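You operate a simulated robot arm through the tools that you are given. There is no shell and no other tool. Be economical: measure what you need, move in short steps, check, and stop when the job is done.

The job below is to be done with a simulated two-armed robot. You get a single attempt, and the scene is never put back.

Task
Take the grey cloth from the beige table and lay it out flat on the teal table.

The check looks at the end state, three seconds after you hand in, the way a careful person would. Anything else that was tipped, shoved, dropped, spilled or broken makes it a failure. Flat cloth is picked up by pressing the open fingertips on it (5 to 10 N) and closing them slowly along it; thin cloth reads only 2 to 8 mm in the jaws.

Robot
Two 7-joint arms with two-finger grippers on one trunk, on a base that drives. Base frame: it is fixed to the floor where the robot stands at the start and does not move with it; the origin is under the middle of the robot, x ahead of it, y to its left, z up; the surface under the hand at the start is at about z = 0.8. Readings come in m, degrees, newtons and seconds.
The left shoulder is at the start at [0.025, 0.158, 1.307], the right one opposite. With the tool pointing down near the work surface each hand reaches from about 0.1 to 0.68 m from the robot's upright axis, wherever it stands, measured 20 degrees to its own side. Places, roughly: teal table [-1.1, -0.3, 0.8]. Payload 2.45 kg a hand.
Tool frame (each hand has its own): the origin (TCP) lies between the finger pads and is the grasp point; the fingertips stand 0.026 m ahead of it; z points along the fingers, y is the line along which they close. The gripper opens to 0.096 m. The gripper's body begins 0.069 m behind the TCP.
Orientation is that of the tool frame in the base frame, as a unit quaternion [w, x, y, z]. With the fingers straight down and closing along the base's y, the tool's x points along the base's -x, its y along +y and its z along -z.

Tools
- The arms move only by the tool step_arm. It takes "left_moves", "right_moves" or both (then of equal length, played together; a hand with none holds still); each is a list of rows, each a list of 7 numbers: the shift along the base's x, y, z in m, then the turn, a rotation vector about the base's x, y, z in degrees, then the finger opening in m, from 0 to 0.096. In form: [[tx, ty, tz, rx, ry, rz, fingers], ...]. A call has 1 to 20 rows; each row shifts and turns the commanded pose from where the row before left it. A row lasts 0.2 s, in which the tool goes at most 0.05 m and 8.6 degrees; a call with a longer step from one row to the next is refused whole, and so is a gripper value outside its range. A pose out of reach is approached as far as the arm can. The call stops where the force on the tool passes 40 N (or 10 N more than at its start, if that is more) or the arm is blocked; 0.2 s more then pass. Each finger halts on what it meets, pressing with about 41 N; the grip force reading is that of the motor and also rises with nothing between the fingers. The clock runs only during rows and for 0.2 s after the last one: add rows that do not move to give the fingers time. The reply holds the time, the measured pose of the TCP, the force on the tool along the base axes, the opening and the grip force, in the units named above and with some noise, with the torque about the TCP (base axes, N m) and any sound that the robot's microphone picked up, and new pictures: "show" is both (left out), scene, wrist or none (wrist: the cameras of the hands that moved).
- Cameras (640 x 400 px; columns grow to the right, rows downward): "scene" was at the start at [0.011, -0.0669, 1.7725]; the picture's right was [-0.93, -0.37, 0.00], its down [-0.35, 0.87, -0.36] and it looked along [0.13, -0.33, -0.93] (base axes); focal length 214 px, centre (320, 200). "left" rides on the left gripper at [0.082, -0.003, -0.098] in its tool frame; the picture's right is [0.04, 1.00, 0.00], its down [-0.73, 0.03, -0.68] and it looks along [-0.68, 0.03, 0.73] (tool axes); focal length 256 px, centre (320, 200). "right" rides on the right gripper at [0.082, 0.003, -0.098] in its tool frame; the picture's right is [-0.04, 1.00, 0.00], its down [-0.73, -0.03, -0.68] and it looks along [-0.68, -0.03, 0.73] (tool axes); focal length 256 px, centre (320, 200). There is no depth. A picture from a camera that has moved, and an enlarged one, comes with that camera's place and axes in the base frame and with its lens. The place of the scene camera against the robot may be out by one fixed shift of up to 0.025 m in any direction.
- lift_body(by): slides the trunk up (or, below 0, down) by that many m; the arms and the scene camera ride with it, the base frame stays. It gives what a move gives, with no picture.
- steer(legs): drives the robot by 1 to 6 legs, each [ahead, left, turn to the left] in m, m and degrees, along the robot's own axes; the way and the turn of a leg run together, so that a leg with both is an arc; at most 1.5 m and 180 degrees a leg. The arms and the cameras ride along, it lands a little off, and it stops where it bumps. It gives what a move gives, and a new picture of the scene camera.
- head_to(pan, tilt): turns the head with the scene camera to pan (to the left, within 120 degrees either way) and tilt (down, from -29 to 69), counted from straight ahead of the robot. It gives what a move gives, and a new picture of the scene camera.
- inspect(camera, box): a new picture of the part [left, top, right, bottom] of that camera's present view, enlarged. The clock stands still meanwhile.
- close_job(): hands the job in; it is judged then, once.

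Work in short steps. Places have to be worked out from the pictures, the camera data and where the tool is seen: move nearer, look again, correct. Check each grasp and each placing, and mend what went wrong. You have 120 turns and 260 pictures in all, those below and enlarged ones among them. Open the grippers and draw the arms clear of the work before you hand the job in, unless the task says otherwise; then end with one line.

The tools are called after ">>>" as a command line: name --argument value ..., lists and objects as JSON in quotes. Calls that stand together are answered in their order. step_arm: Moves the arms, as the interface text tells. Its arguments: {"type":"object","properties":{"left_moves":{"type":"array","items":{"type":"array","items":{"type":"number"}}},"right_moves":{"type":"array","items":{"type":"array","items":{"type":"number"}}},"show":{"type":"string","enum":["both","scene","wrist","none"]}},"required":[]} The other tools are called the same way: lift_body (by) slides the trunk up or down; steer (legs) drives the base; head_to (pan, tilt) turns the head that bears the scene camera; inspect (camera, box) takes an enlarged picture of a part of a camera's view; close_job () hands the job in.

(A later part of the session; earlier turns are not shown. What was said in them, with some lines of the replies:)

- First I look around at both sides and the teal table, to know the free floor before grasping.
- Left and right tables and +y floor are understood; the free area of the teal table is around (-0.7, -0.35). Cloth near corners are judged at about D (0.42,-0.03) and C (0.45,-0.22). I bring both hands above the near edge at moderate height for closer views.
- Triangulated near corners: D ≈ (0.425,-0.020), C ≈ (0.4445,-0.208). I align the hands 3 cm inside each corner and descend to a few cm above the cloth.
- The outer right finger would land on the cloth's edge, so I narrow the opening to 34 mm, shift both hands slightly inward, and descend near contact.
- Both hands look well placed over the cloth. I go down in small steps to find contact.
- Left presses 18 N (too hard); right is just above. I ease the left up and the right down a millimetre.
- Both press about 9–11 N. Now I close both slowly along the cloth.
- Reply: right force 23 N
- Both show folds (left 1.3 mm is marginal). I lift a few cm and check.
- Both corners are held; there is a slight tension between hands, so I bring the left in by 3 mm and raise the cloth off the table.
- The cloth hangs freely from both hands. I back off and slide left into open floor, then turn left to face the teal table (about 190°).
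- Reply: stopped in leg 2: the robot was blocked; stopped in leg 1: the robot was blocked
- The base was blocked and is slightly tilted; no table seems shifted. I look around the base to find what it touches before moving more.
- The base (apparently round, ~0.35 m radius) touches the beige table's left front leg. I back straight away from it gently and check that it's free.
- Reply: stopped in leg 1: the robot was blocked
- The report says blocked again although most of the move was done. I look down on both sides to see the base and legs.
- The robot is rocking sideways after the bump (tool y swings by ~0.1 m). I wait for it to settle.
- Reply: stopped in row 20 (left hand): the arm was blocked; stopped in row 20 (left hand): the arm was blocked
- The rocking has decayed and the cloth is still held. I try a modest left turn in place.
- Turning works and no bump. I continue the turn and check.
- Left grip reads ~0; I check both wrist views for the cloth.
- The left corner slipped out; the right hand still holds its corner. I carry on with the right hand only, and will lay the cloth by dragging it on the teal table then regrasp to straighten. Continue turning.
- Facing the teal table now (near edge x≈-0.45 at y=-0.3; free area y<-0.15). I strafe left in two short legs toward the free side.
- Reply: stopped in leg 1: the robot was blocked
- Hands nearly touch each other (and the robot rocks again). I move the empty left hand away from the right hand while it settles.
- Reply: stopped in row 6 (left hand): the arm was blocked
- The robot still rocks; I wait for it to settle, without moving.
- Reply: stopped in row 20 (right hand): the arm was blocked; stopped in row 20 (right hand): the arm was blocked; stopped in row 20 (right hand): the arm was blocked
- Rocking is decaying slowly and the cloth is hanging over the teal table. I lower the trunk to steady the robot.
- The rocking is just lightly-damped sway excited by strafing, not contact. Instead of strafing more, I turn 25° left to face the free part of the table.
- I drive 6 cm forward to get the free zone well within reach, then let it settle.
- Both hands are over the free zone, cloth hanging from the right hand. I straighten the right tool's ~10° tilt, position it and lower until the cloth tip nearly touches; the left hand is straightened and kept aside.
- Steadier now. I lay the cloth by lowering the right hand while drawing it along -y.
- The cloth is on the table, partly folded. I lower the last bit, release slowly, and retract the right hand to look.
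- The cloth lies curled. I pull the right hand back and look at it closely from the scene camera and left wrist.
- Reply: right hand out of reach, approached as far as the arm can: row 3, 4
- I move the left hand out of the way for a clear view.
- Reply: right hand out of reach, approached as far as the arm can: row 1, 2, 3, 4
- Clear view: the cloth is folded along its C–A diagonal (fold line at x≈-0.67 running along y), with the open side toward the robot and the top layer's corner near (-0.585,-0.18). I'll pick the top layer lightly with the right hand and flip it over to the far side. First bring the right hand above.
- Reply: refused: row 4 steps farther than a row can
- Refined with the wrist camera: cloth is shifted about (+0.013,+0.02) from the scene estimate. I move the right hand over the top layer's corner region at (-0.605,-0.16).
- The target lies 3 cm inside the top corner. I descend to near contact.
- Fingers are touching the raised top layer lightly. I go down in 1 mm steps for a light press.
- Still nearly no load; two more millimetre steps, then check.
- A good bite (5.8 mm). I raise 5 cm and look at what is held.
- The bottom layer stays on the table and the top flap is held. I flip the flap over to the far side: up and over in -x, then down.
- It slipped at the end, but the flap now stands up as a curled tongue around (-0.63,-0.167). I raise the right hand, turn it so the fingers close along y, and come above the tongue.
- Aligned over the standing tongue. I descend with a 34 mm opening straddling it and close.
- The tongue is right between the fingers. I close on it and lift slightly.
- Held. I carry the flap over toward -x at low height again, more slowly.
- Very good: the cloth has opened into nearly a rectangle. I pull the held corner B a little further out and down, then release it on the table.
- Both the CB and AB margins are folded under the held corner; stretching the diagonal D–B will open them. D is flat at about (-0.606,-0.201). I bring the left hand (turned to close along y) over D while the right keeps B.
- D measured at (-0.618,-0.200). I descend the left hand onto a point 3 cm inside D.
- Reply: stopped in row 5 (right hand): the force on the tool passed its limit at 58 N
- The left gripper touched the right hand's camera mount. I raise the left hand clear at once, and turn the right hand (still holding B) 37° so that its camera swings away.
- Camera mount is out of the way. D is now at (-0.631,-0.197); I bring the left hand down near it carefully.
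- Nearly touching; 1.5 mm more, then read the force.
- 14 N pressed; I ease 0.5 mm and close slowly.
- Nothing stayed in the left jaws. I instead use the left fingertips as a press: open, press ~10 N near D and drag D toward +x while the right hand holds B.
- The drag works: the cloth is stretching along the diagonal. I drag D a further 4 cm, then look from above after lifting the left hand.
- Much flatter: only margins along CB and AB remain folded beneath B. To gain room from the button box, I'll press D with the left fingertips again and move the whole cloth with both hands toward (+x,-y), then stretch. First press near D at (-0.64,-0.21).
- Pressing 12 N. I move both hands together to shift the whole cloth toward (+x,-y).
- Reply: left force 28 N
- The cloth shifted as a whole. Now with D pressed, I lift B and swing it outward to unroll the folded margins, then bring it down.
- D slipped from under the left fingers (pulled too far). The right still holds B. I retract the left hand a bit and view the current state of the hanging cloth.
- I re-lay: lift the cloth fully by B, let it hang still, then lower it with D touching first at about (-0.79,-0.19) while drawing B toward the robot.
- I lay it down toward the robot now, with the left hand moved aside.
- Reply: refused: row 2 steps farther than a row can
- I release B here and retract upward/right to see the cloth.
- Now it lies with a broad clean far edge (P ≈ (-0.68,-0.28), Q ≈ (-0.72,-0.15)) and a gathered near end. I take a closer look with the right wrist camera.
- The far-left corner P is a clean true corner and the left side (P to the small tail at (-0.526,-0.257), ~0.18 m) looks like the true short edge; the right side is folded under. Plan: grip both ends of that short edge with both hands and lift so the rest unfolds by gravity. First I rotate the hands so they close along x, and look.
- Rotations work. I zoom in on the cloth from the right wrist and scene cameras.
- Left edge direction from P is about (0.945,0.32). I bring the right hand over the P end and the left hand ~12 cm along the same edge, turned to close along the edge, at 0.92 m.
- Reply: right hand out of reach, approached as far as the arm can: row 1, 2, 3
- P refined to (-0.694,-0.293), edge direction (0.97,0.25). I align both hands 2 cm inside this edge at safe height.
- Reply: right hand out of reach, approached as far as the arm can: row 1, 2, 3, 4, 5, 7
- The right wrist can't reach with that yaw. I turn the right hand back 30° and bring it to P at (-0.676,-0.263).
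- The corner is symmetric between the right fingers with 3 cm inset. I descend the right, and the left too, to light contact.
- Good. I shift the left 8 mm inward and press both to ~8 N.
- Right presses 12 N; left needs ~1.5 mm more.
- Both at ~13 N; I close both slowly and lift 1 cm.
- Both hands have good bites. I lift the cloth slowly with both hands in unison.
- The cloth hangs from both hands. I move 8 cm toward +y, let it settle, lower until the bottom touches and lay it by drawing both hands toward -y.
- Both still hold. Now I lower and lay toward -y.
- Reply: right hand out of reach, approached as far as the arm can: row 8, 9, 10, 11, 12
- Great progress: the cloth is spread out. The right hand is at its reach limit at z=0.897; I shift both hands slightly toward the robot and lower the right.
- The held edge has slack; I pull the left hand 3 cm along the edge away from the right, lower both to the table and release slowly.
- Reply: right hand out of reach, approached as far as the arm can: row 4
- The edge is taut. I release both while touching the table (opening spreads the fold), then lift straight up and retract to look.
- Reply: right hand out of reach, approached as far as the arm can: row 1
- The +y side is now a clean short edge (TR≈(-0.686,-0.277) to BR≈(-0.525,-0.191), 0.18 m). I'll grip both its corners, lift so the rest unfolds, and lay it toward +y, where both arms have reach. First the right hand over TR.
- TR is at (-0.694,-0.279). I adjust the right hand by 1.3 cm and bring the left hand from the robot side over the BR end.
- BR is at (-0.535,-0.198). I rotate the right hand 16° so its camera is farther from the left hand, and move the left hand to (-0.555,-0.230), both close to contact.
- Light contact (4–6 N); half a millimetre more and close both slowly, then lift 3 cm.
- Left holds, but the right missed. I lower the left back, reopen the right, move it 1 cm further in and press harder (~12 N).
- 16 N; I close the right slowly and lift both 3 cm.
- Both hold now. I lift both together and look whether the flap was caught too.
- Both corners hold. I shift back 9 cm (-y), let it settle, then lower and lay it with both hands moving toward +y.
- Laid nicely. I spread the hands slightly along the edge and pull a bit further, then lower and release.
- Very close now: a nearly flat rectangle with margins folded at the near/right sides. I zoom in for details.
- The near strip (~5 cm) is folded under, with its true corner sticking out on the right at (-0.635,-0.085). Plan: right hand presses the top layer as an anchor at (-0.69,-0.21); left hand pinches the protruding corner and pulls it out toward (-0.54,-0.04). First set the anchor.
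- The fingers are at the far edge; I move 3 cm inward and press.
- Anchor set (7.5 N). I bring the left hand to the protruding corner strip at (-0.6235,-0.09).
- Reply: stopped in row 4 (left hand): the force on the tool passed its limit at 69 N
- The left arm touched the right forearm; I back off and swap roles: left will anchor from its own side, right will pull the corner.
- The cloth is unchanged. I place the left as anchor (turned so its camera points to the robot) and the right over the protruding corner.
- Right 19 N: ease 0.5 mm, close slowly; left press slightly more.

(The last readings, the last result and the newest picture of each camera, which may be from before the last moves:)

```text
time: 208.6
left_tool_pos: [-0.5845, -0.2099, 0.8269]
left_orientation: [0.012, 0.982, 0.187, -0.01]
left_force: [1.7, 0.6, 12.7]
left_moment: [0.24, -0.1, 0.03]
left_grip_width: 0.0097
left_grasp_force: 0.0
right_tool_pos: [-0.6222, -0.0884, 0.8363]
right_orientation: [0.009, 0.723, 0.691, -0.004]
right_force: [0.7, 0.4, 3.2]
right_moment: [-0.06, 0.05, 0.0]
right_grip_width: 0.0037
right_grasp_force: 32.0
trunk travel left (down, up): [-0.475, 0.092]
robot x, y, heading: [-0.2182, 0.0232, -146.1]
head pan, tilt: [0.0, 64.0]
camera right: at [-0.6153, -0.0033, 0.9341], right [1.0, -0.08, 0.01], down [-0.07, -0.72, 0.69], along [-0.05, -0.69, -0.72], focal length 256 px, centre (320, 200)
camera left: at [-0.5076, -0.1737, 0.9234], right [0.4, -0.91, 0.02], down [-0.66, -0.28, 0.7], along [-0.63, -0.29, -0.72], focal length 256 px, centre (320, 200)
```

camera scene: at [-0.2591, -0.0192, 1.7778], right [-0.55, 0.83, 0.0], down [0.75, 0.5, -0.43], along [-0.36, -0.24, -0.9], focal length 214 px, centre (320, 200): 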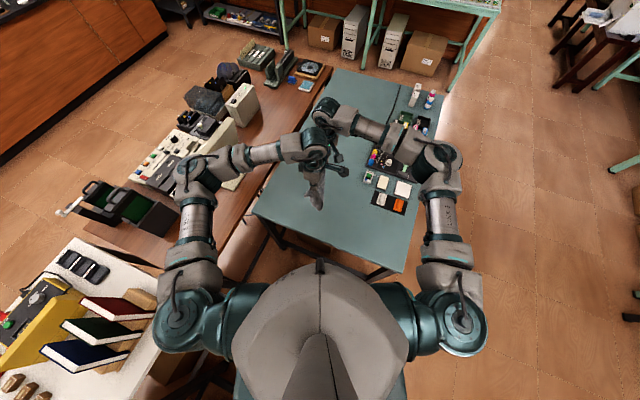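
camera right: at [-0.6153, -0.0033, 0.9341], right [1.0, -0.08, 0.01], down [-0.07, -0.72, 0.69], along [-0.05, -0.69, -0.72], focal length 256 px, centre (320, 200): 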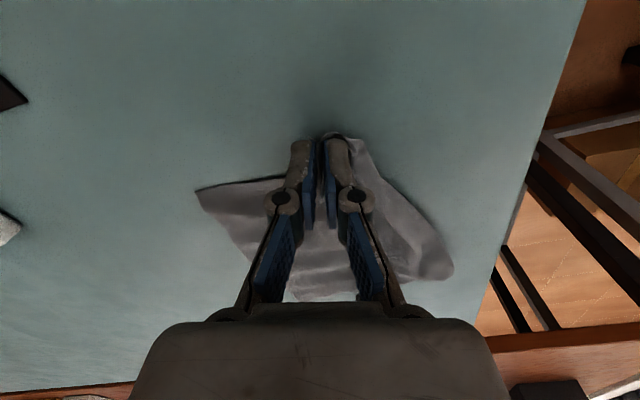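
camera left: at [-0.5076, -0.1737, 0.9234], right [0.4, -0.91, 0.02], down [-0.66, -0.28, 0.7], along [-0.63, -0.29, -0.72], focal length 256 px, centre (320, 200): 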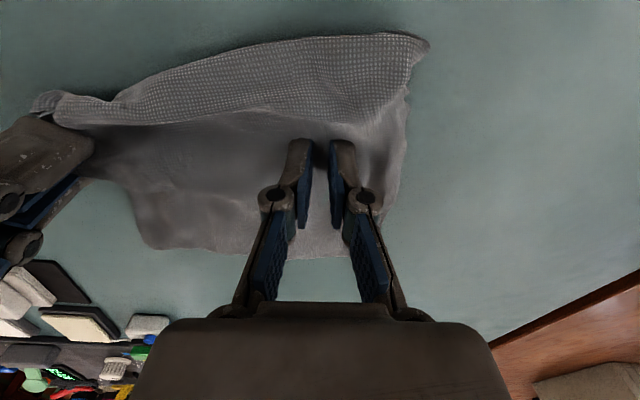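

Good bite (3.7 mm). With the left pressing 12 N, I draw the corner outward and then round toward the robot.

>>> step_arm --right_moves '[[0, 0.01, 0.004, 0, 0, 0, 0], [0.004, 0.01, 0.004, 0, 0, 0, 0], [0.012, 0.006, 0.002, 0, 0, 0, 0], [0.012, 0.005, 0, 0, 0, 0, 0], [0.012, 0.004, 0, 0, 0, 0, 0], [0.012, 0.003, 0, 0, 0, 0, 0], [0.01, 0.002, -0.002, 0, 0, 0, 0], [0, 0, 0, 0, 0, 0, 0]]' --show "wrist"

>>> inspect --camera "left" --box '[0, 0, 480, 300]'

>>> inspect --camera "scene" --box '[296, 180, 376, 240]'

```text
time: 210.4
left_tool_pos: [-0.5834, -0.2087, 0.8269]
left_orientation: [0.012, 0.982, 0.186, -0.011]
left_force: [1.5, 2.2, 14.3]
left_moment: [0.23, -0.11, -0.01]
left_grip_width: 0.0096
left_grasp_force: 0.0
right_tool_pos: [-0.5592, -0.0479, 0.8453]
right_orientation: [0.01, 0.722, 0.692, -0.004]
right_force: [0.1, 0.3, -0.8]
right_moment: [-0.03, -0.03, 0.0]
right_grip_width: 0.0002
right_grasp_force: 28.2
trunk travel left (down, up): [-0.475, 0.092]
robot x, y, heading: [-0.2184, 0.0242, -146.3]
head pan, tilt: [0.0, 64.0]
camera right: at [-0.5529, 0.0366, 0.9418], right [1.0, -0.08, 0.01], down [-0.07, -0.72, 0.69], along [-0.05, -0.69, -0.72], focal length 256 px, centre (320, 200)
```

right: 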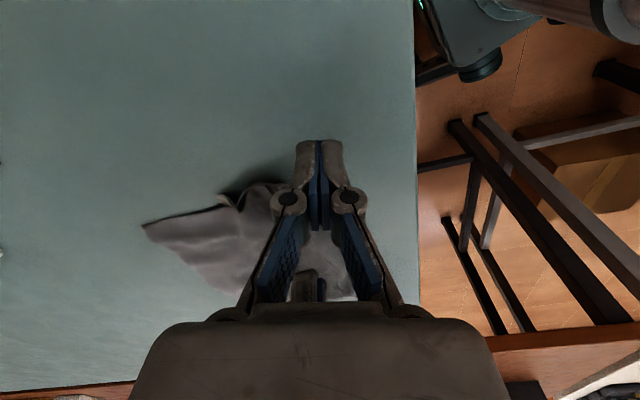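

```text
1.33 times, centred on (240, 150) of left
camera zoom: at [-0.5076, -0.1738, 0.9234], right [0.4, -0.91, 0.02], down [-0.66, -0.28, 0.7], along [-0.63, -0.29, -0.72], focal length 341 px, centre (427, 267)
```

zoom: 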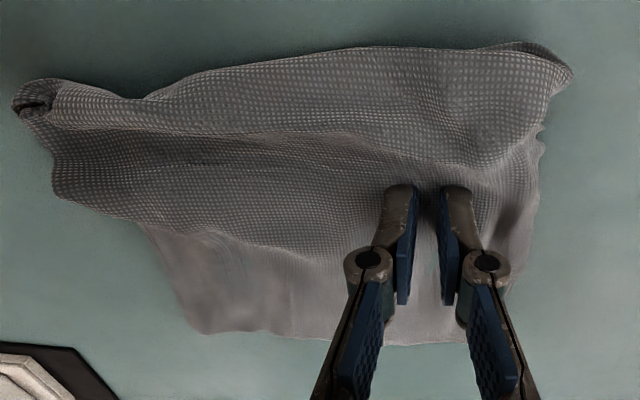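

```text
6.67 times, centred on (336, 210) of scene
camera zoom: at [-0.2572, -0.0145, 1.7777], right [-0.55, 0.83, 0.0], down [0.75, 0.5, -0.44], along [-0.36, -0.24, -0.9], focal length 1430 px, centre (213, 133)
```

zoom: 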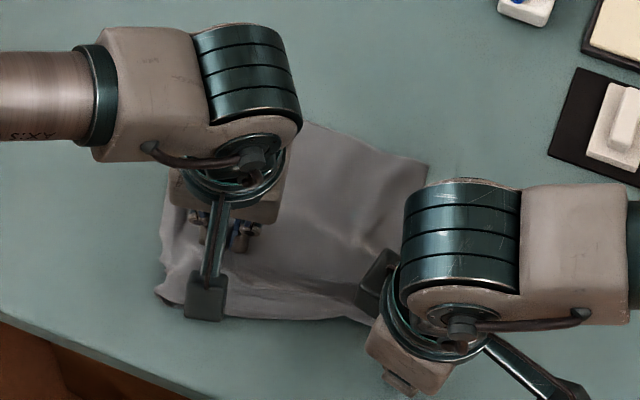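

The corner slipped again, but the far edge TL–TR is now a clean, fully extended short edge (≈0.185 m). I do one more two-hand lift from that far edge so that the near strip drops free, and lay it out away from me. Moving both hands over it (closing along the edge).

>>> step_arm --left_moves '[[0, 0, 0.03, 0, 0, 0, 0.034], [0, 0, 0.03, 0, 0, 0, 0.034], [-0.015, -0.012, 0.02, 0, 0, -3, 0.034], [-0.015, -0.012, 0, 0, 0, 0, 0.034], [-0.015, -0.012, 0, 0, 0, 0, 0.034], [-0.015, -0.01, 0, 0, 0, 0, 0.034], [0, 0, 0, 0, 0, 0, 0.034], [0, 0, 0, 0, 0, 0, 0.034], [0, 0, 0, 0, 0, 0, 0.034], [0, 0, 0, 0, 0, 0, 0.034], [0, 0, 0, 0, 0, 0, 0.034], [0, 0, -0.03, 0, 0, 0, 0.034], [0, 0, -0.03, 0, 0, 0, 0.034], [0, 0, -0.012, 0, 0, 0, 0.034]]' --right_moves '[[0, 0, 0.03, 0, 0, -7.75, 0.034], [0, 0.01, 0.03, 0, 0, -7.75, 0.034], [-0.02, 0.0, 0.0, 0, 0, -7.75, 0.034], [-0.03, 0.0, 0, 0, 0, -7.75, 0.034], [-0.03, 0.0, 0, 0, 0, -7.75, 0.034], [-0.03, 0.0, 0, 0, 0, -7.75, 0.034], [-0.013, -0.02, 0, 0, 0, -7.75, 0.034], [0, -0.025, 0, 0, 0, -7.75, 0.034], [0, -0.027, 0, 0, 0, -7.75, 0.034], [0, -0.025, 0, 0, 0, 0, 0.034], [0, 0, 0, 0, 0, 0, 0.034], [0, 0, -0.03, 0, 0, 0, 0.034], [0, 0, -0.03, 0, 0, 0, 0.034], [0, 0, -0.01, 0, 0, 0, 0.034]]' --show "wrist"

```text
time: 213.4
left_tool_pos: [-0.6458, -0.2555, 0.8329]
left_orientation: [0.012, 0.987, 0.162, -0.011]
left_force: [0.4, 0.8, 0.0]
left_moment: [0.01, 0.03, -0.01]
left_grip_width: 0.0339
left_grasp_force: 0.1
right_tool_pos: [-0.6826, -0.136, 0.8331]
right_orientation: [0.005, 0.988, 0.154, -0.009]
right_force: [1.3, 0.1, -0.2]
right_moment: [-0.01, 0.0, -0.03]
right_grip_width: 0.0342
right_grasp_force: 0.0
trunk travel left (down, up): [-0.475, 0.092]
robot x, y, heading: [-0.2171, 0.0231, -146.5]
head pan, tilt: [0.0, 64.0]
camera right: at [-0.6017, -0.1113, 0.9319], right [0.27, -0.96, 0.01], down [-0.7, -0.19, 0.69], along [-0.67, -0.19, -0.72], focal length 256 px, centre (320, 200)
camera left: at [-0.5666, -0.2243, 0.9299], right [0.36, -0.93, 0.02], down [-0.67, -0.24, 0.7], along [-0.65, -0.26, -0.72], focal length 256 px, centre (320, 200)
```

right: 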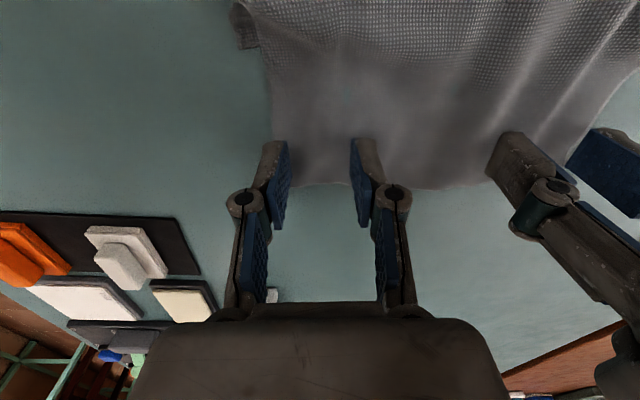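
left: 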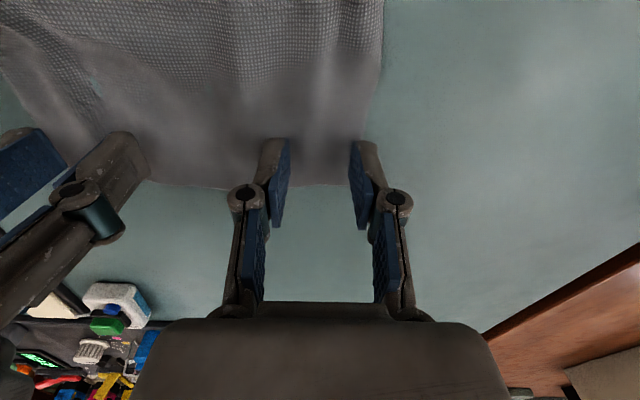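

Aligned. I shift each hand 6 mm inward, narrow to 30 mm and press.

>>> step_arm --left_moves '[[-0.002, 0.006, 0, 0, 0, 0, 0.03], [0, 0, -0.004, 0, 0, 0, 0.03], [0, 0, -0.0025, 0, 0, 0, 0.03], [0, 0, 0, 0, 0, 0, 0.03]]' --right_moves '[[0.002, -0.006, 0, 0, 0, 0, 0.03], [0, 0, -0.004, 0, 0, 0, 0.03], [0, 0, -0.0025, 0, 0, 0, 0.03], [0, 0, 0, 0, 0, 0, 0.03]]' --show "none"

```text
time: 214.4
left_tool_pos: [-0.6462, -0.2497, 0.8276]
left_orientation: [0.011, 0.987, 0.16, -0.01]
left_force: [1.0, 0.0, 3.3]
left_moment: [0.08, -0.04, -0.04]
left_grip_width: 0.0299
left_grasp_force: 0.2
right_tool_pos: [-0.6813, -0.142, 0.826]
right_orientation: [0.005, 0.988, 0.153, -0.009]
right_force: [-0.4, 0.1, 2.4]
right_moment: [0.08, -0.02, 0.02]
right_grip_width: 0.0304
right_grasp_force: 0.5
trunk travel left (down, up): [-0.475, 0.092]
robot x, y, heading: [-0.2183, 0.0222, -146.3]
head pan, tilt: [0.0, 64.0]
```

About 3 N each; 1 mm more gives ~12 N. Then close slowly and lift 3 cm.

>>> step_arm --left_moves '[[0, 0, -0.001, 0, 0, 0, 0.03], [0, 0, 0, 0, 0, 0, 0.027], [0, 0, 0, 0, 0, 0, 0.024], [0, 0, 0, 0, 0, 0, 0.021], [0, 0, 0, 0, 0, 0, 0.018], [0, 0, 0, 0, 0, 0, 0.015], [0, 0, 0, 0, 0, 0, 0.012], [0, 0, 0, 0, 0, 0, 0.009], [0, 0, 0, 0, 0, 0, 0.006], [0, 0, 0, 0, 0, 0, 0.003], [0, 0, 0, 0, 0, 0, 0], [0, 0, 0, 0, 0, 0, 0], [0, 0, 0, 0, 0, 0, 0], [0, 0, 0.015, 0, 0, 0, 0], [0, 0, 0.015, 0, 0, 0, 0], [0, 0, 0, 0, 0, 0, 0]]' --right_moves '[[0, 0, -0.0011, 0, 0, 0, 0.03], [0, 0, 0, 0, 0, 0, 0.027], [0, 0, 0, 0, 0, 0, 0.024], [0, 0, 0, 0, 0, 0, 0.021], [0, 0, 0, 0, 0, 0, 0.018], [0, 0, 0, 0, 0, 0, 0.015], [0, 0, 0, 0, 0, 0, 0.012], [0, 0, 0, 0, 0, 0, 0.009], [0, 0, 0, 0, 0, 0, 0.006], [0, 0, 0, 0, 0, 0, 0.003], [0, 0, 0, 0, 0, 0, 0], [0, 0, 0, 0, 0, 0, 0], [0, 0, 0, 0, 0, 0, 0], [0, 0, 0.015, 0, 0, 0, 0], [0, 0, 0.015, 0, 0, 0, 0], [0, 0, 0, 0, 0, 0, 0]]' --show "wrist"

```text
time: 217.8
left_tool_pos: [-0.6455, -0.2511, 0.8577]
left_orientation: [0.01, 0.987, 0.161, -0.01]
left_force: [-2.1, 1.8, 0.7]
left_moment: [1.14, 0.5, -0.07]
left_grip_width: 0.0026
left_grasp_force: 28.9
right_tool_pos: [-0.6792, -0.1424, 0.856]
right_orientation: [0.005, 0.988, 0.154, -0.008]
right_force: [1.0, -2.0, 6.1]
right_moment: [0.04, 0.0, -0.01]
right_grip_width: 0.0007
right_grasp_force: 29.1
trunk travel left (down, up): [-0.475, 0.092]
robot x, y, heading: [-0.2178, 0.0219, -146.5]
head pan, tilt: [0.0, 64.0]
camera right: at [-0.5992, -0.1188, 0.9541], right [0.27, -0.96, 0.01], down [-0.7, -0.19, 0.69], along [-0.67, -0.19, -0.72], focal length 256 px, centre (320, 200)
camera left: at [-0.5681, -0.22, 0.9533], right [0.36, -0.93, 0.02], down [-0.68, -0.24, 0.7], along [-0.65, -0.26, -0.72], focal length 256 px, centre (320, 200)
```

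right: 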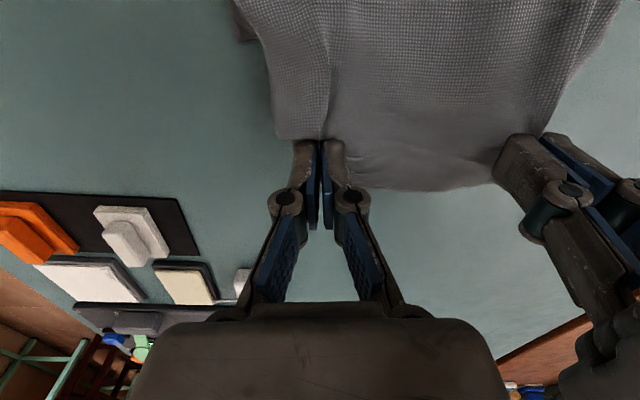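
left: 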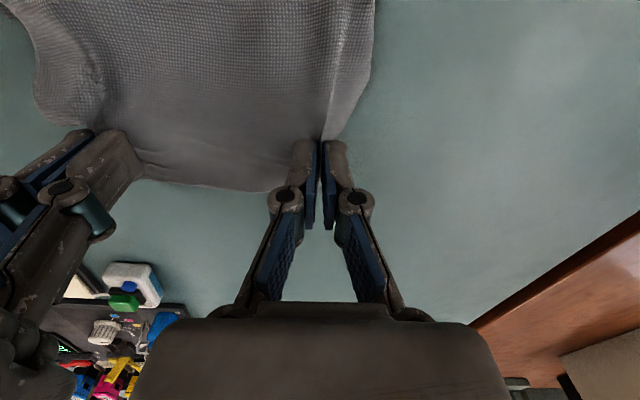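

Both hold a clean taut edge. I lift to 1.12 m and draw back 11 cm toward the robot, letting it hang.

>>> step_arm --left_moves '[[0, -0.001, 0.02, 0, 0, 0, 0], [0, 0, 0.025, 0, 0, 0, 0], [0, 0, 0.025, 0, 0, 0, 0], [0, 0, 0.03, 0, 0, 0, 0], [0, 0, 0.03, 0, 0, 0, 0], [0.013, 0.004, 0.03, 0, 0, 0, 0], [0.023, 0.0075, 0.03, 0, 0, 0, 0], [0.023, 0.0075, 0.03, 0, 0, 0, 0], [0.023, 0.0075, 0.025, 0, 0, 0, 0], [0.023, 0.0075, 0.02, 0, 0, 0, 0], [0, 0, 0, 0, 0, 0, 0], [0, 0, 0, 0, 0, 0, 0], [0, 0, 0, 0, 0, 0, 0], [0, 0, 0, 0, 0, 0, 0], [0, 0, 0, 0, 0, 0, 0], [0, 0, 0, 0, 0, 0, 0], [0, 0, 0, 0, 0, 0, 0]]' --right_moves '[[0, 0.001, 0.02, 0, 0, 0, 0], [0, 0, 0.025, 0, 0, 0, 0], [0, 0, 0.025, 0, 0, 0, 0], [0, 0, 0.03, 0, 0, 0, 0], [0, 0, 0.03, 0, 0, 0, 0], [0.013, 0.004, 0.03, 0, 0, 0, 0], [0.023, 0.0075, 0.03, 0, 0, 0, 0], [0.023, 0.0075, 0.03, 0, 0, 0, 0], [0.023, 0.0075, 0.025, 0, 0, 0, 0], [0.023, 0.0075, 0.02, 0, 0, 0, 0], [0, 0, 0, 0, 0, 0, 0], [0, 0, 0, 0, 0, 0, 0], [0, 0, 0, 0, 0, 0, 0], [0, 0, 0, 0, 0, 0, 0], [0, 0, 0, 0, 0, 0, 0], [0, 0, 0, 0, 0, 0, 0], [0, 0, 0, 0, 0, 0, 0]]' --show "wrist"

```text
time: 221.4
left_tool_pos: [-0.5396, -0.2172, 1.1223]
left_orientation: [0.011, 0.987, 0.161, -0.009]
left_force: [-1.5, 6.1, -0.1]
left_moment: [0.16, 0.12, -0.03]
left_grip_width: 0.0006
left_grasp_force: 29.4
right_tool_pos: [-0.5753, -0.1077, 1.1237]
right_orientation: [0.005, 0.988, 0.155, -0.01]
right_force: [0.6, -5.7, -0.1]
right_moment: [-0.14, 0.0, 0.1]
right_grip_width: 0.0007
right_grasp_force: 30.8
trunk travel left (down, up): [-0.475, 0.092]
robot x, y, heading: [-0.2206, 0.0223, -146.2]
head pan, tilt: [0.0, 64.0]
camera right: at [-0.4945, -0.0827, 1.2205], right [0.27, -0.96, 0.01], down [-0.7, -0.19, 0.69], along [-0.67, -0.19, -0.72], focal length 256 px, centre (320, 200)
camera left: at [-0.4622, -0.1855, 1.2183], right [0.36, -0.93, 0.02], down [-0.67, -0.24, 0.7], along [-0.65, -0.26, -0.72], focal length 256 px, centre (320, 200)
```

right: 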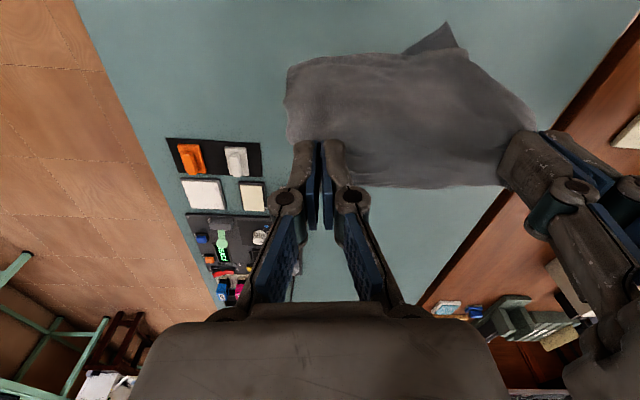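
left: 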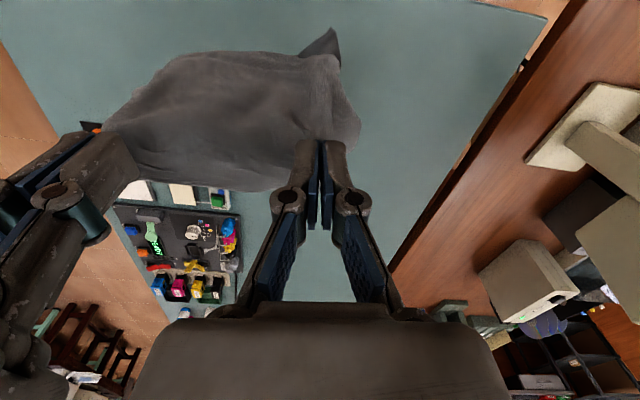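

The sheet hangs open. I ease the tension a touch, lower until the bottom edge touches, then lay it moving away from the robot.

>>> step_arm --left_moves '[[0, 0.0015, -0.02, 0, 0, 0, 0], [0, 0, -0.02, 0, 0, 0, 0], [0, 0, -0.02, 0, 0, 0, 0], [0, 0, -0.02, 0, 0, 0, 0], [-0.0238, -0.0077, -0.01, 0, 0, 0, 0], [-0.0266, -0.0086, -0.016, 0, 0, 0, 0], [-0.0266, -0.0086, -0.022, 0, 0, 0, 0], [-0.0266, -0.0086, -0.028, 0, 0, 0, 0], [-0.0266, -0.0086, -0.033, 0, 0, 0, 0], [-0.0247, -0.008, -0.036, 0, 0, 0, 0], [-0.019, -0.0062, -0.035, 0, 0, 0, 0], [-0.0114, -0.0037, -0.02, 0, 0, 0, 0], [-0.0076, -0.0025, -0.008, 0, 0, 0, 0], [-0.0057, -0.0018, -0.003, 0, 0, 0, 0], [0, 0, 0, 0, 0, 0, 0]]' --right_moves '[[0, -0.0015, -0.02, 0, 0, 0, 0], [0, 0, -0.02, 0, 0, 0, 0], [0, 0, -0.02, 0, 0, 0, 0], [0, 0, -0.02, 0, 0, 0, 0], [-0.0238, -0.0077, -0.01, 0, 0, 0, 0], [-0.0266, -0.0086, -0.016, 0, 0, 0, 0], [-0.0266, -0.0086, -0.022, 0, 0, 0, 0], [-0.0266, -0.0086, -0.028, 0, 0, 0, 0], [-0.0266, -0.0086, -0.033, 0, 0, 0, 0], [-0.0247, -0.008, -0.036, 0, 0, 0, 0], [-0.019, -0.0062, -0.035, 0, 0, 0, 0], [-0.0114, -0.0037, -0.02, 0, 0, 0, 0], [-0.0076, -0.0025, -0.008, 0, 0, 0, 0], [-0.0057, -0.0018, -0.003, 0, 0, 0, 0], [0, 0, 0, 0, 0, 0, 0]]' --show "wrist"

>>> inspect --camera "scene" --box '[288, 165, 384, 235]'

```text
time: 224.6
left_tool_pos: [-0.7224, -0.275, 0.8515]
left_orientation: [0.011, 0.987, 0.16, -0.011]
left_force: [0.5, -0.4, 0.7]
left_moment: [-0.03, 0.02, -0.03]
left_grip_width: 0.0002
left_grasp_force: 28.2
left hand out of reach, approached as far as the arm can: row 12, 13, 14
right_tool_pos: [-0.774, -0.1732, 0.8299]
right_orientation: [0.005, 0.988, 0.155, -0.01]
right_force: [0.3, 0.5, 0.3]
right_moment: [-0.02, -0.04, -0.01]
right_grip_width: 0.0015
right_grasp_force: 29.3
trunk travel left (down, up): [-0.475, 0.092]
robot x, y, heading: [-0.2167, 0.0237, -146.2]
head pan, tilt: [0.0, 64.0]
camera right: at [-0.693, -0.1481, 0.9271], right [0.27, -0.96, 0.01], down [-0.7, -0.19, 0.69], along [-0.67, -0.19, -0.72], focal length 256 px, centre (320, 200)
camera left: at [-0.6448, -0.2434, 0.9476], right [0.36, -0.93, 0.02], down [-0.67, -0.24, 0.7], along [-0.65, -0.26, -0.72], focal length 256 px, centre (320, 200)
```

right: 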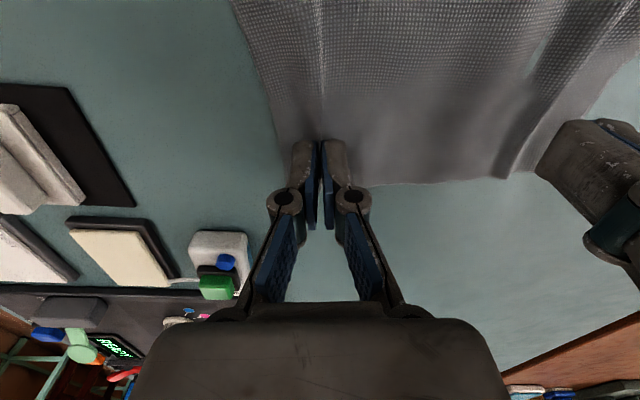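
left: 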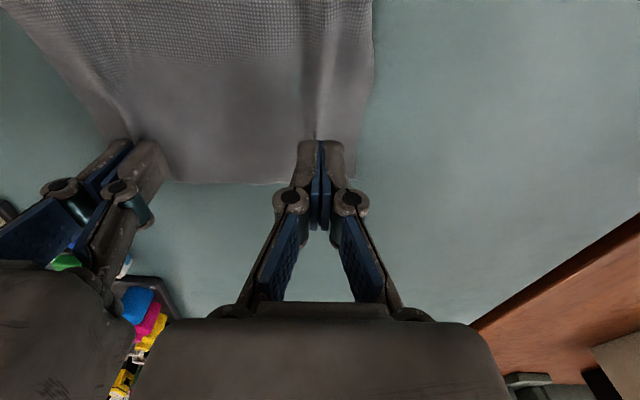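

```text
5.71 times, centred on (336, 200) of scene
camera zoom: at [-0.2583, -0.0203, 1.7776], right [-0.55, 0.83, 0.0], down [0.75, 0.5, -0.43], along [-0.36, -0.24, -0.9], focal length 1226 px, centre (229, 200)
```

zoom: 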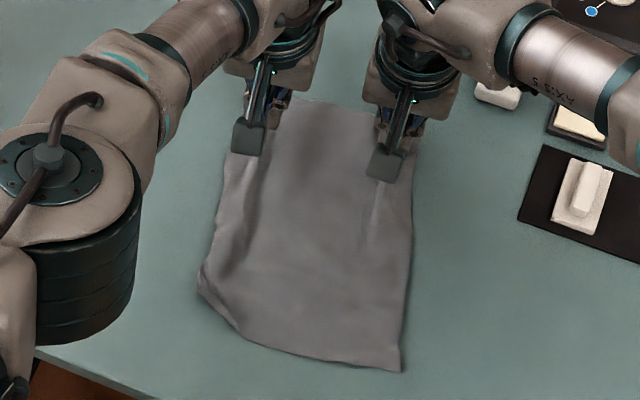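

Excellent: the cloth is laid out nearly completely. I release both (spreading the pinch), lift straight up and draw back.

>>> step_arm --left_moves '[[0, 0, 0, 0, 0, 0, 0.006], [0, 0, 0, 0, 0, 0, 0.014], [0, 0, 0, 0, 0, 0, 0.022], [0, 0, 0, 0, 0, 0, 0.03], [0, 0, 0.03, 0, 0, 0, 0.03], [0, 0, 0.04, 0, 0, 0, 0.03], [0, 0, 0.04, 0, 0, 0, 0.03], [0.03, -0.03, 0.02, 0, 0, 0, 0.03], [0.03, -0.03, 0.02, 0, 0, 0, 0.03], [0.035, -0.03, 0, 0, 0, 0, 0.03], [0.035, -0.03, 0, 0, 0, 0, 0.03], [0.04, -0.02, 0, 0, 0, 0, 0.03]]' --right_moves '[[0, 0, -0.002, 0, 0, 0, 0.006], [0, 0, 0, 0, 0, 0, 0.014], [0, 0, 0, 0, 0, 0, 0.022], [0, 0, 0, 0, 0, 0, 0.03], [0, 0, 0.03, 0, 0, 0, 0.03], [0, 0, 0.04, 0, 0, 0, 0.03], [0, 0, 0.045, 0, 0, 0, 0.03], [0.0, 0.03, 0.035, 0, 0, 0, 0.03], [0.02, 0.04, 0.02, 0, 0, 0, 0.03], [0.02, 0.04, 0, 0, 0, 0, 0.03], [0.02, 0.04, 0, 0, 0, 0, 0.03], [0.02, 0.03, 0, 0, 0, 0, 0.03]]' --show "wrist"

>>> inspect --camera "scene" --box '[296, 175, 376, 235]'

```text
time: 227.2
left_tool_pos: [-0.5463, -0.413, 1.0019]
left_orientation: [0.011, 0.987, 0.161, -0.013]
left_force: [-0.1, -0.5, -0.5]
left_moment: [0.01, 0.04, 0.01]
left_grip_width: 0.03
left_grasp_force: 0.1
right_tool_pos: [-0.6934, 0.0067, 1.0]
right_orientation: [0.005, 0.988, 0.155, -0.011]
right_force: [0.7, 0.3, 0.5]
right_moment: [-0.03, 0.02, 0.0]
right_grip_width: 0.0302
right_grasp_force: 0.1
trunk travel left (down, up): [-0.475, 0.092]
robot x, y, heading: [-0.2175, 0.0228, -146.5]
head pan, tilt: [0.0, 64.0]
camera right: at [-0.6113, 0.031, 1.096], right [0.27, -0.96, 0.01], down [-0.69, -0.19, 0.69], along [-0.67, -0.19, -0.72], focal length 256 px, centre (320, 200)
camera left: at [-0.467, -0.3814, 1.098], right [0.36, -0.93, 0.02], down [-0.67, -0.24, 0.7], along [-0.65, -0.26, -0.71], focal length 256 px, centre (320, 200)
```

right: 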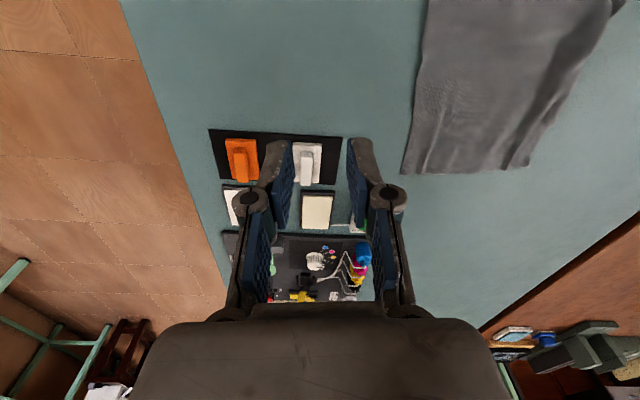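
left: 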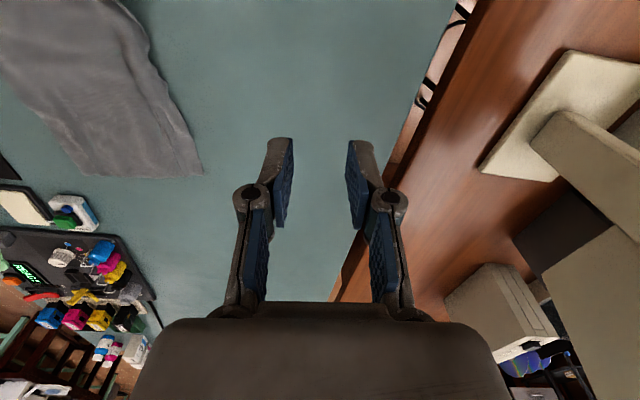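

```text
6.67 times, centred on (336, 205) of scene
camera zoom: at [-0.2532, -0.0192, 1.7778], right [-0.55, 0.83, 0.0], down [0.75, 0.5, -0.44], along [-0.37, -0.24, -0.9], focal length 1430 px, centre (213, 167)
```

zoom: 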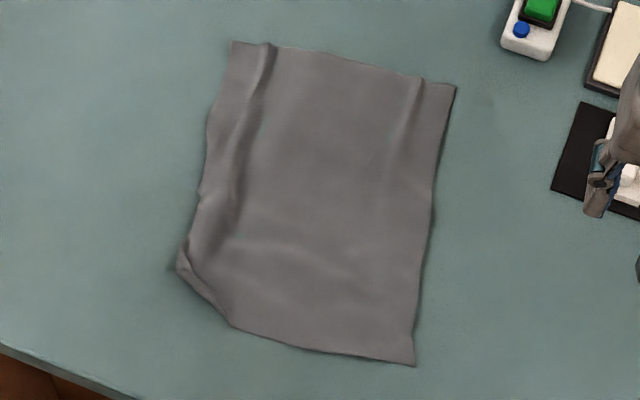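

The cloth is flat with just low ridges and a small near-left corner tuck. I smooth the left ridge by pressing the closed left fingertips on the left margin and dragging outward ~1 cm. First position above (-0.685,-0.277).

>>> step_arm --left_moves '[[-0.03, 0.03, 0, 0, 0, 0, 0.0], [-0.03, 0.03, 0, 0, 0, 0, 0.0], [-0.03, 0.03, 0, 0, 0, 0, 0.0], [-0.03, 0.03, -0.01, 0, 0, 0, 0.0], [-0.018, 0.016, -0.03, 0, 0, 0, 0.0], [0, 0, -0.04, 0, 0, 0, 0.0], [0, 0, -0.04, 0, 0, 0, 0.0], [0, 0, -0.025, 0, 0, 0, 0.0]]' --show "wrist"

```text
time: 229.0
left_tool_pos: [-0.6885, -0.2785, 0.858]
left_orientation: [0.011, 0.987, 0.16, -0.011]
left_force: [-0.4, 0.1, 0.1]
left_moment: [0.02, 0.03, 0.0]
left_grip_width: 0.0
left_grasp_force: 28.5
right_tool_pos: [-0.6944, 0.0052, 0.9967]
right_orientation: [0.004, 0.988, 0.155, -0.009]
right_force: [-0.1, 0.1, -0.2]
right_moment: [-0.01, 0.04, 0.0]
right_grip_width: 0.0302
right_grasp_force: 0.2
trunk travel left (down, up): [-0.475, 0.092]
robot x, y, heading: [-0.2177, 0.0217, -146.5]
head pan, tilt: [0.0, 64.0]
camera left: at [-0.6105, -0.2464, 0.9533], right [0.36, -0.93, 0.02], down [-0.67, -0.24, 0.7], along [-0.65, -0.26, -0.72], focal length 256 px, centre (320, 200)
```

left: 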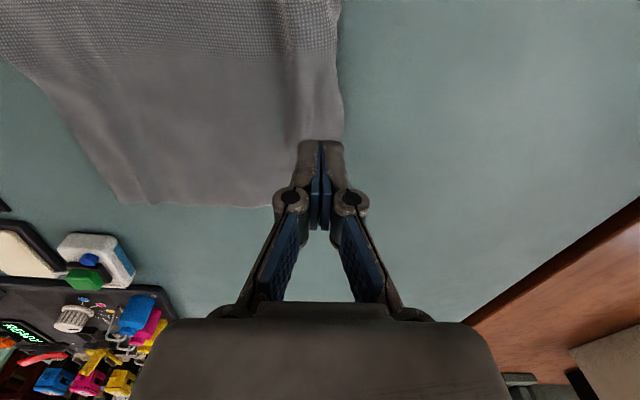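

Tips are between ridge and edge. I press, drag outward 12 mm, then repeat 8 cm nearer, and lift away.

>>> step_arm --left_moves '[[0, 0, -0.02, 0, 0, 0, 0], [0, 0, -0.009, 0, 0, 0, 0], [0, 0, -0.003, 0, 0, 0, 0], [0.0013, -0.004, 0, 0, 0, 0, 0], [0.0013, -0.004, 0, 0, 0, 0, 0], [0.0013, -0.004, 0, 0, 0, 0, 0], [0, 0, 0.02, 0, 0, 0, 0], [0.03, 0.016, 0.01, 0, 0, 0, 0], [0.03, 0.016, 0, 0, 0, 0, 0], [0.02, 0.0125, -0.01, 0, 0, 0, 0], [0, 0, -0.02, 0, 0, 0, 0], [0, 0, 0, 0, 0, 0, 0], [0.0013, -0.004, 0, 0, 0, 0, 0], [0.0013, -0.004, 0, 0, 0, 0, 0], [0.0013, -0.004, 0, 0, 0, 0, 0], [0, 0, 0.03, 0, 0, 0, 0], [0, 0, 0.045, 0, 0, 0, 0], [0, -0.03, 0.035, 0, 0, 0, 0], [0, -0.045, 0.02, 0, 0, 0, 0], [0, -0.045, 0, 0, 0, 0, 0]]' --show "none"

>>> inspect --camera "scene" --box '[296, 175, 376, 235]'

```text
time: 233.2
left_tool_pos: [-0.5999, -0.3776, 0.9558]
left_orientation: [0.011, 0.987, 0.16, -0.011]
left_force: [-0.2, 0.3, -0.2]
left_moment: [0.06, -0.02, 0.0]
left_grip_width: 0.0
left_grasp_force: 28.7
right_tool_pos: [-0.6942, 0.0047, 0.9975]
right_orientation: [0.005, 0.988, 0.154, -0.009]
right_force: [0.2, -1.1, 0.1]
right_moment: [0.03, 0.07, 0.0]
right_grip_width: 0.0299
right_grasp_force: 0.0
trunk travel left (down, up): [-0.475, 0.092]
robot x, y, heading: [-0.2176, 0.0288, -146.6]
head pan, tilt: [0.0, 64.0]
```

```text
6.67 times, centred on (336, 205) of scene
camera zoom: at [-0.257, -0.0208, 1.7775], right [-0.55, 0.83, 0.0], down [0.75, 0.5, -0.43], along [-0.36, -0.24, -0.9], focal length 1430 px, centre (213, 167)
```

zoom: 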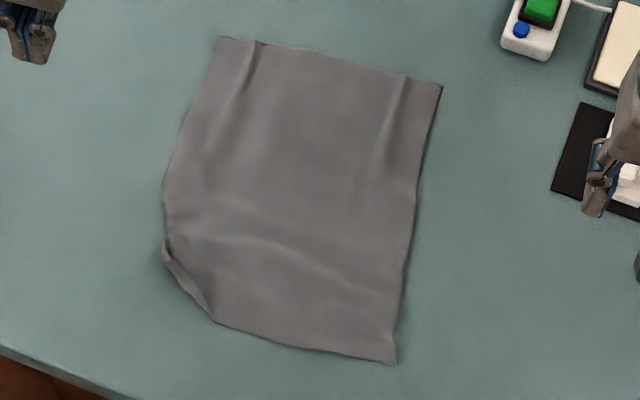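

The cloth now lies flat as a full rectangle with just a tiny corner tuck and faint creases, all on the teal table; nearby items are untouched. I open the grippers and draw the arms clear.

>>> step_arm --left_moves '[[0, 0, 0.04, 0, 0, 0, 0.03], [0.02, 0, 0.04, 0, 0, 0, 0.06], [0.04, 0, 0.02, 0, 0, 0, 0.09], [0.045, 0, 0, 0, 0, 0, 0.09], [0.045, 0.0, 0, 0, 0, 0, 0.09], [0, 0, 0, 0, 0, 0, 0.09]]' --right_moves '[[0, 0, 0.04, 0, 0, 0, 0.05], [0.02, 0.02, 0.04, 0, 0, 0, 0.07], [0.03, 0.03, 0, 0, 0, 0, 0.09], [0.03, 0.03, 0, 0, 0, 0, 0.09], [0.02, 0.02, 0, 0, 0, 0, 0.09], [0, 0, 0, 0, 0, 0, 0.09]]' --show "scene"

```text
time: 234.6
left_tool_pos: [-0.4517, -0.3785, 1.0547]
left_orientation: [0.011, 0.987, 0.161, -0.009]
left_force: [0.3, 0.4, 0.4]
left_moment: [-0.03, -0.03, -0.02]
left_grip_width: 0.0902
left_grasp_force: 0.0
right_tool_pos: [-0.6099, 0.0927, 1.0746]
right_orientation: [0.005, 0.988, 0.154, -0.007]
right_force: [0.0, -0.7, -0.3]
right_moment: [0.01, 0.01, 0.0]
right_grip_width: 0.0903
right_grasp_force: 0.0
right hand out of reach, approached as far as the arm can: row 5
trunk travel left (down, up): [-0.475, 0.092]
robot x, y, heading: [-0.2192, 0.0222, -146.3]
head pan, tilt: [0.0, 64.0]
camera scene: at [-0.2593, -0.0182, 1.7774], right [-0.55, 0.83, 0.0], down [0.75, 0.5, -0.43], along [-0.36, -0.24, -0.9], focal length 214 px, centre (320, 200)
```

scene: 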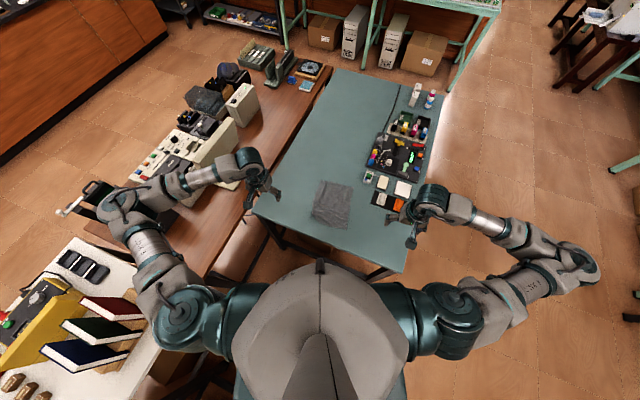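

The arms are clear, the grippers are open and the cloth lies on the teal table with nothing else seen disturbed. I hand in the job.

>>> close_job

```text
The job is handed in.
```

The grey cloth is spread out on the teal table and close to fully flat, but its near-left corner is still tucked under by a few centimetres and faint pinch creases remain; I saw nothing else on the tables moved.
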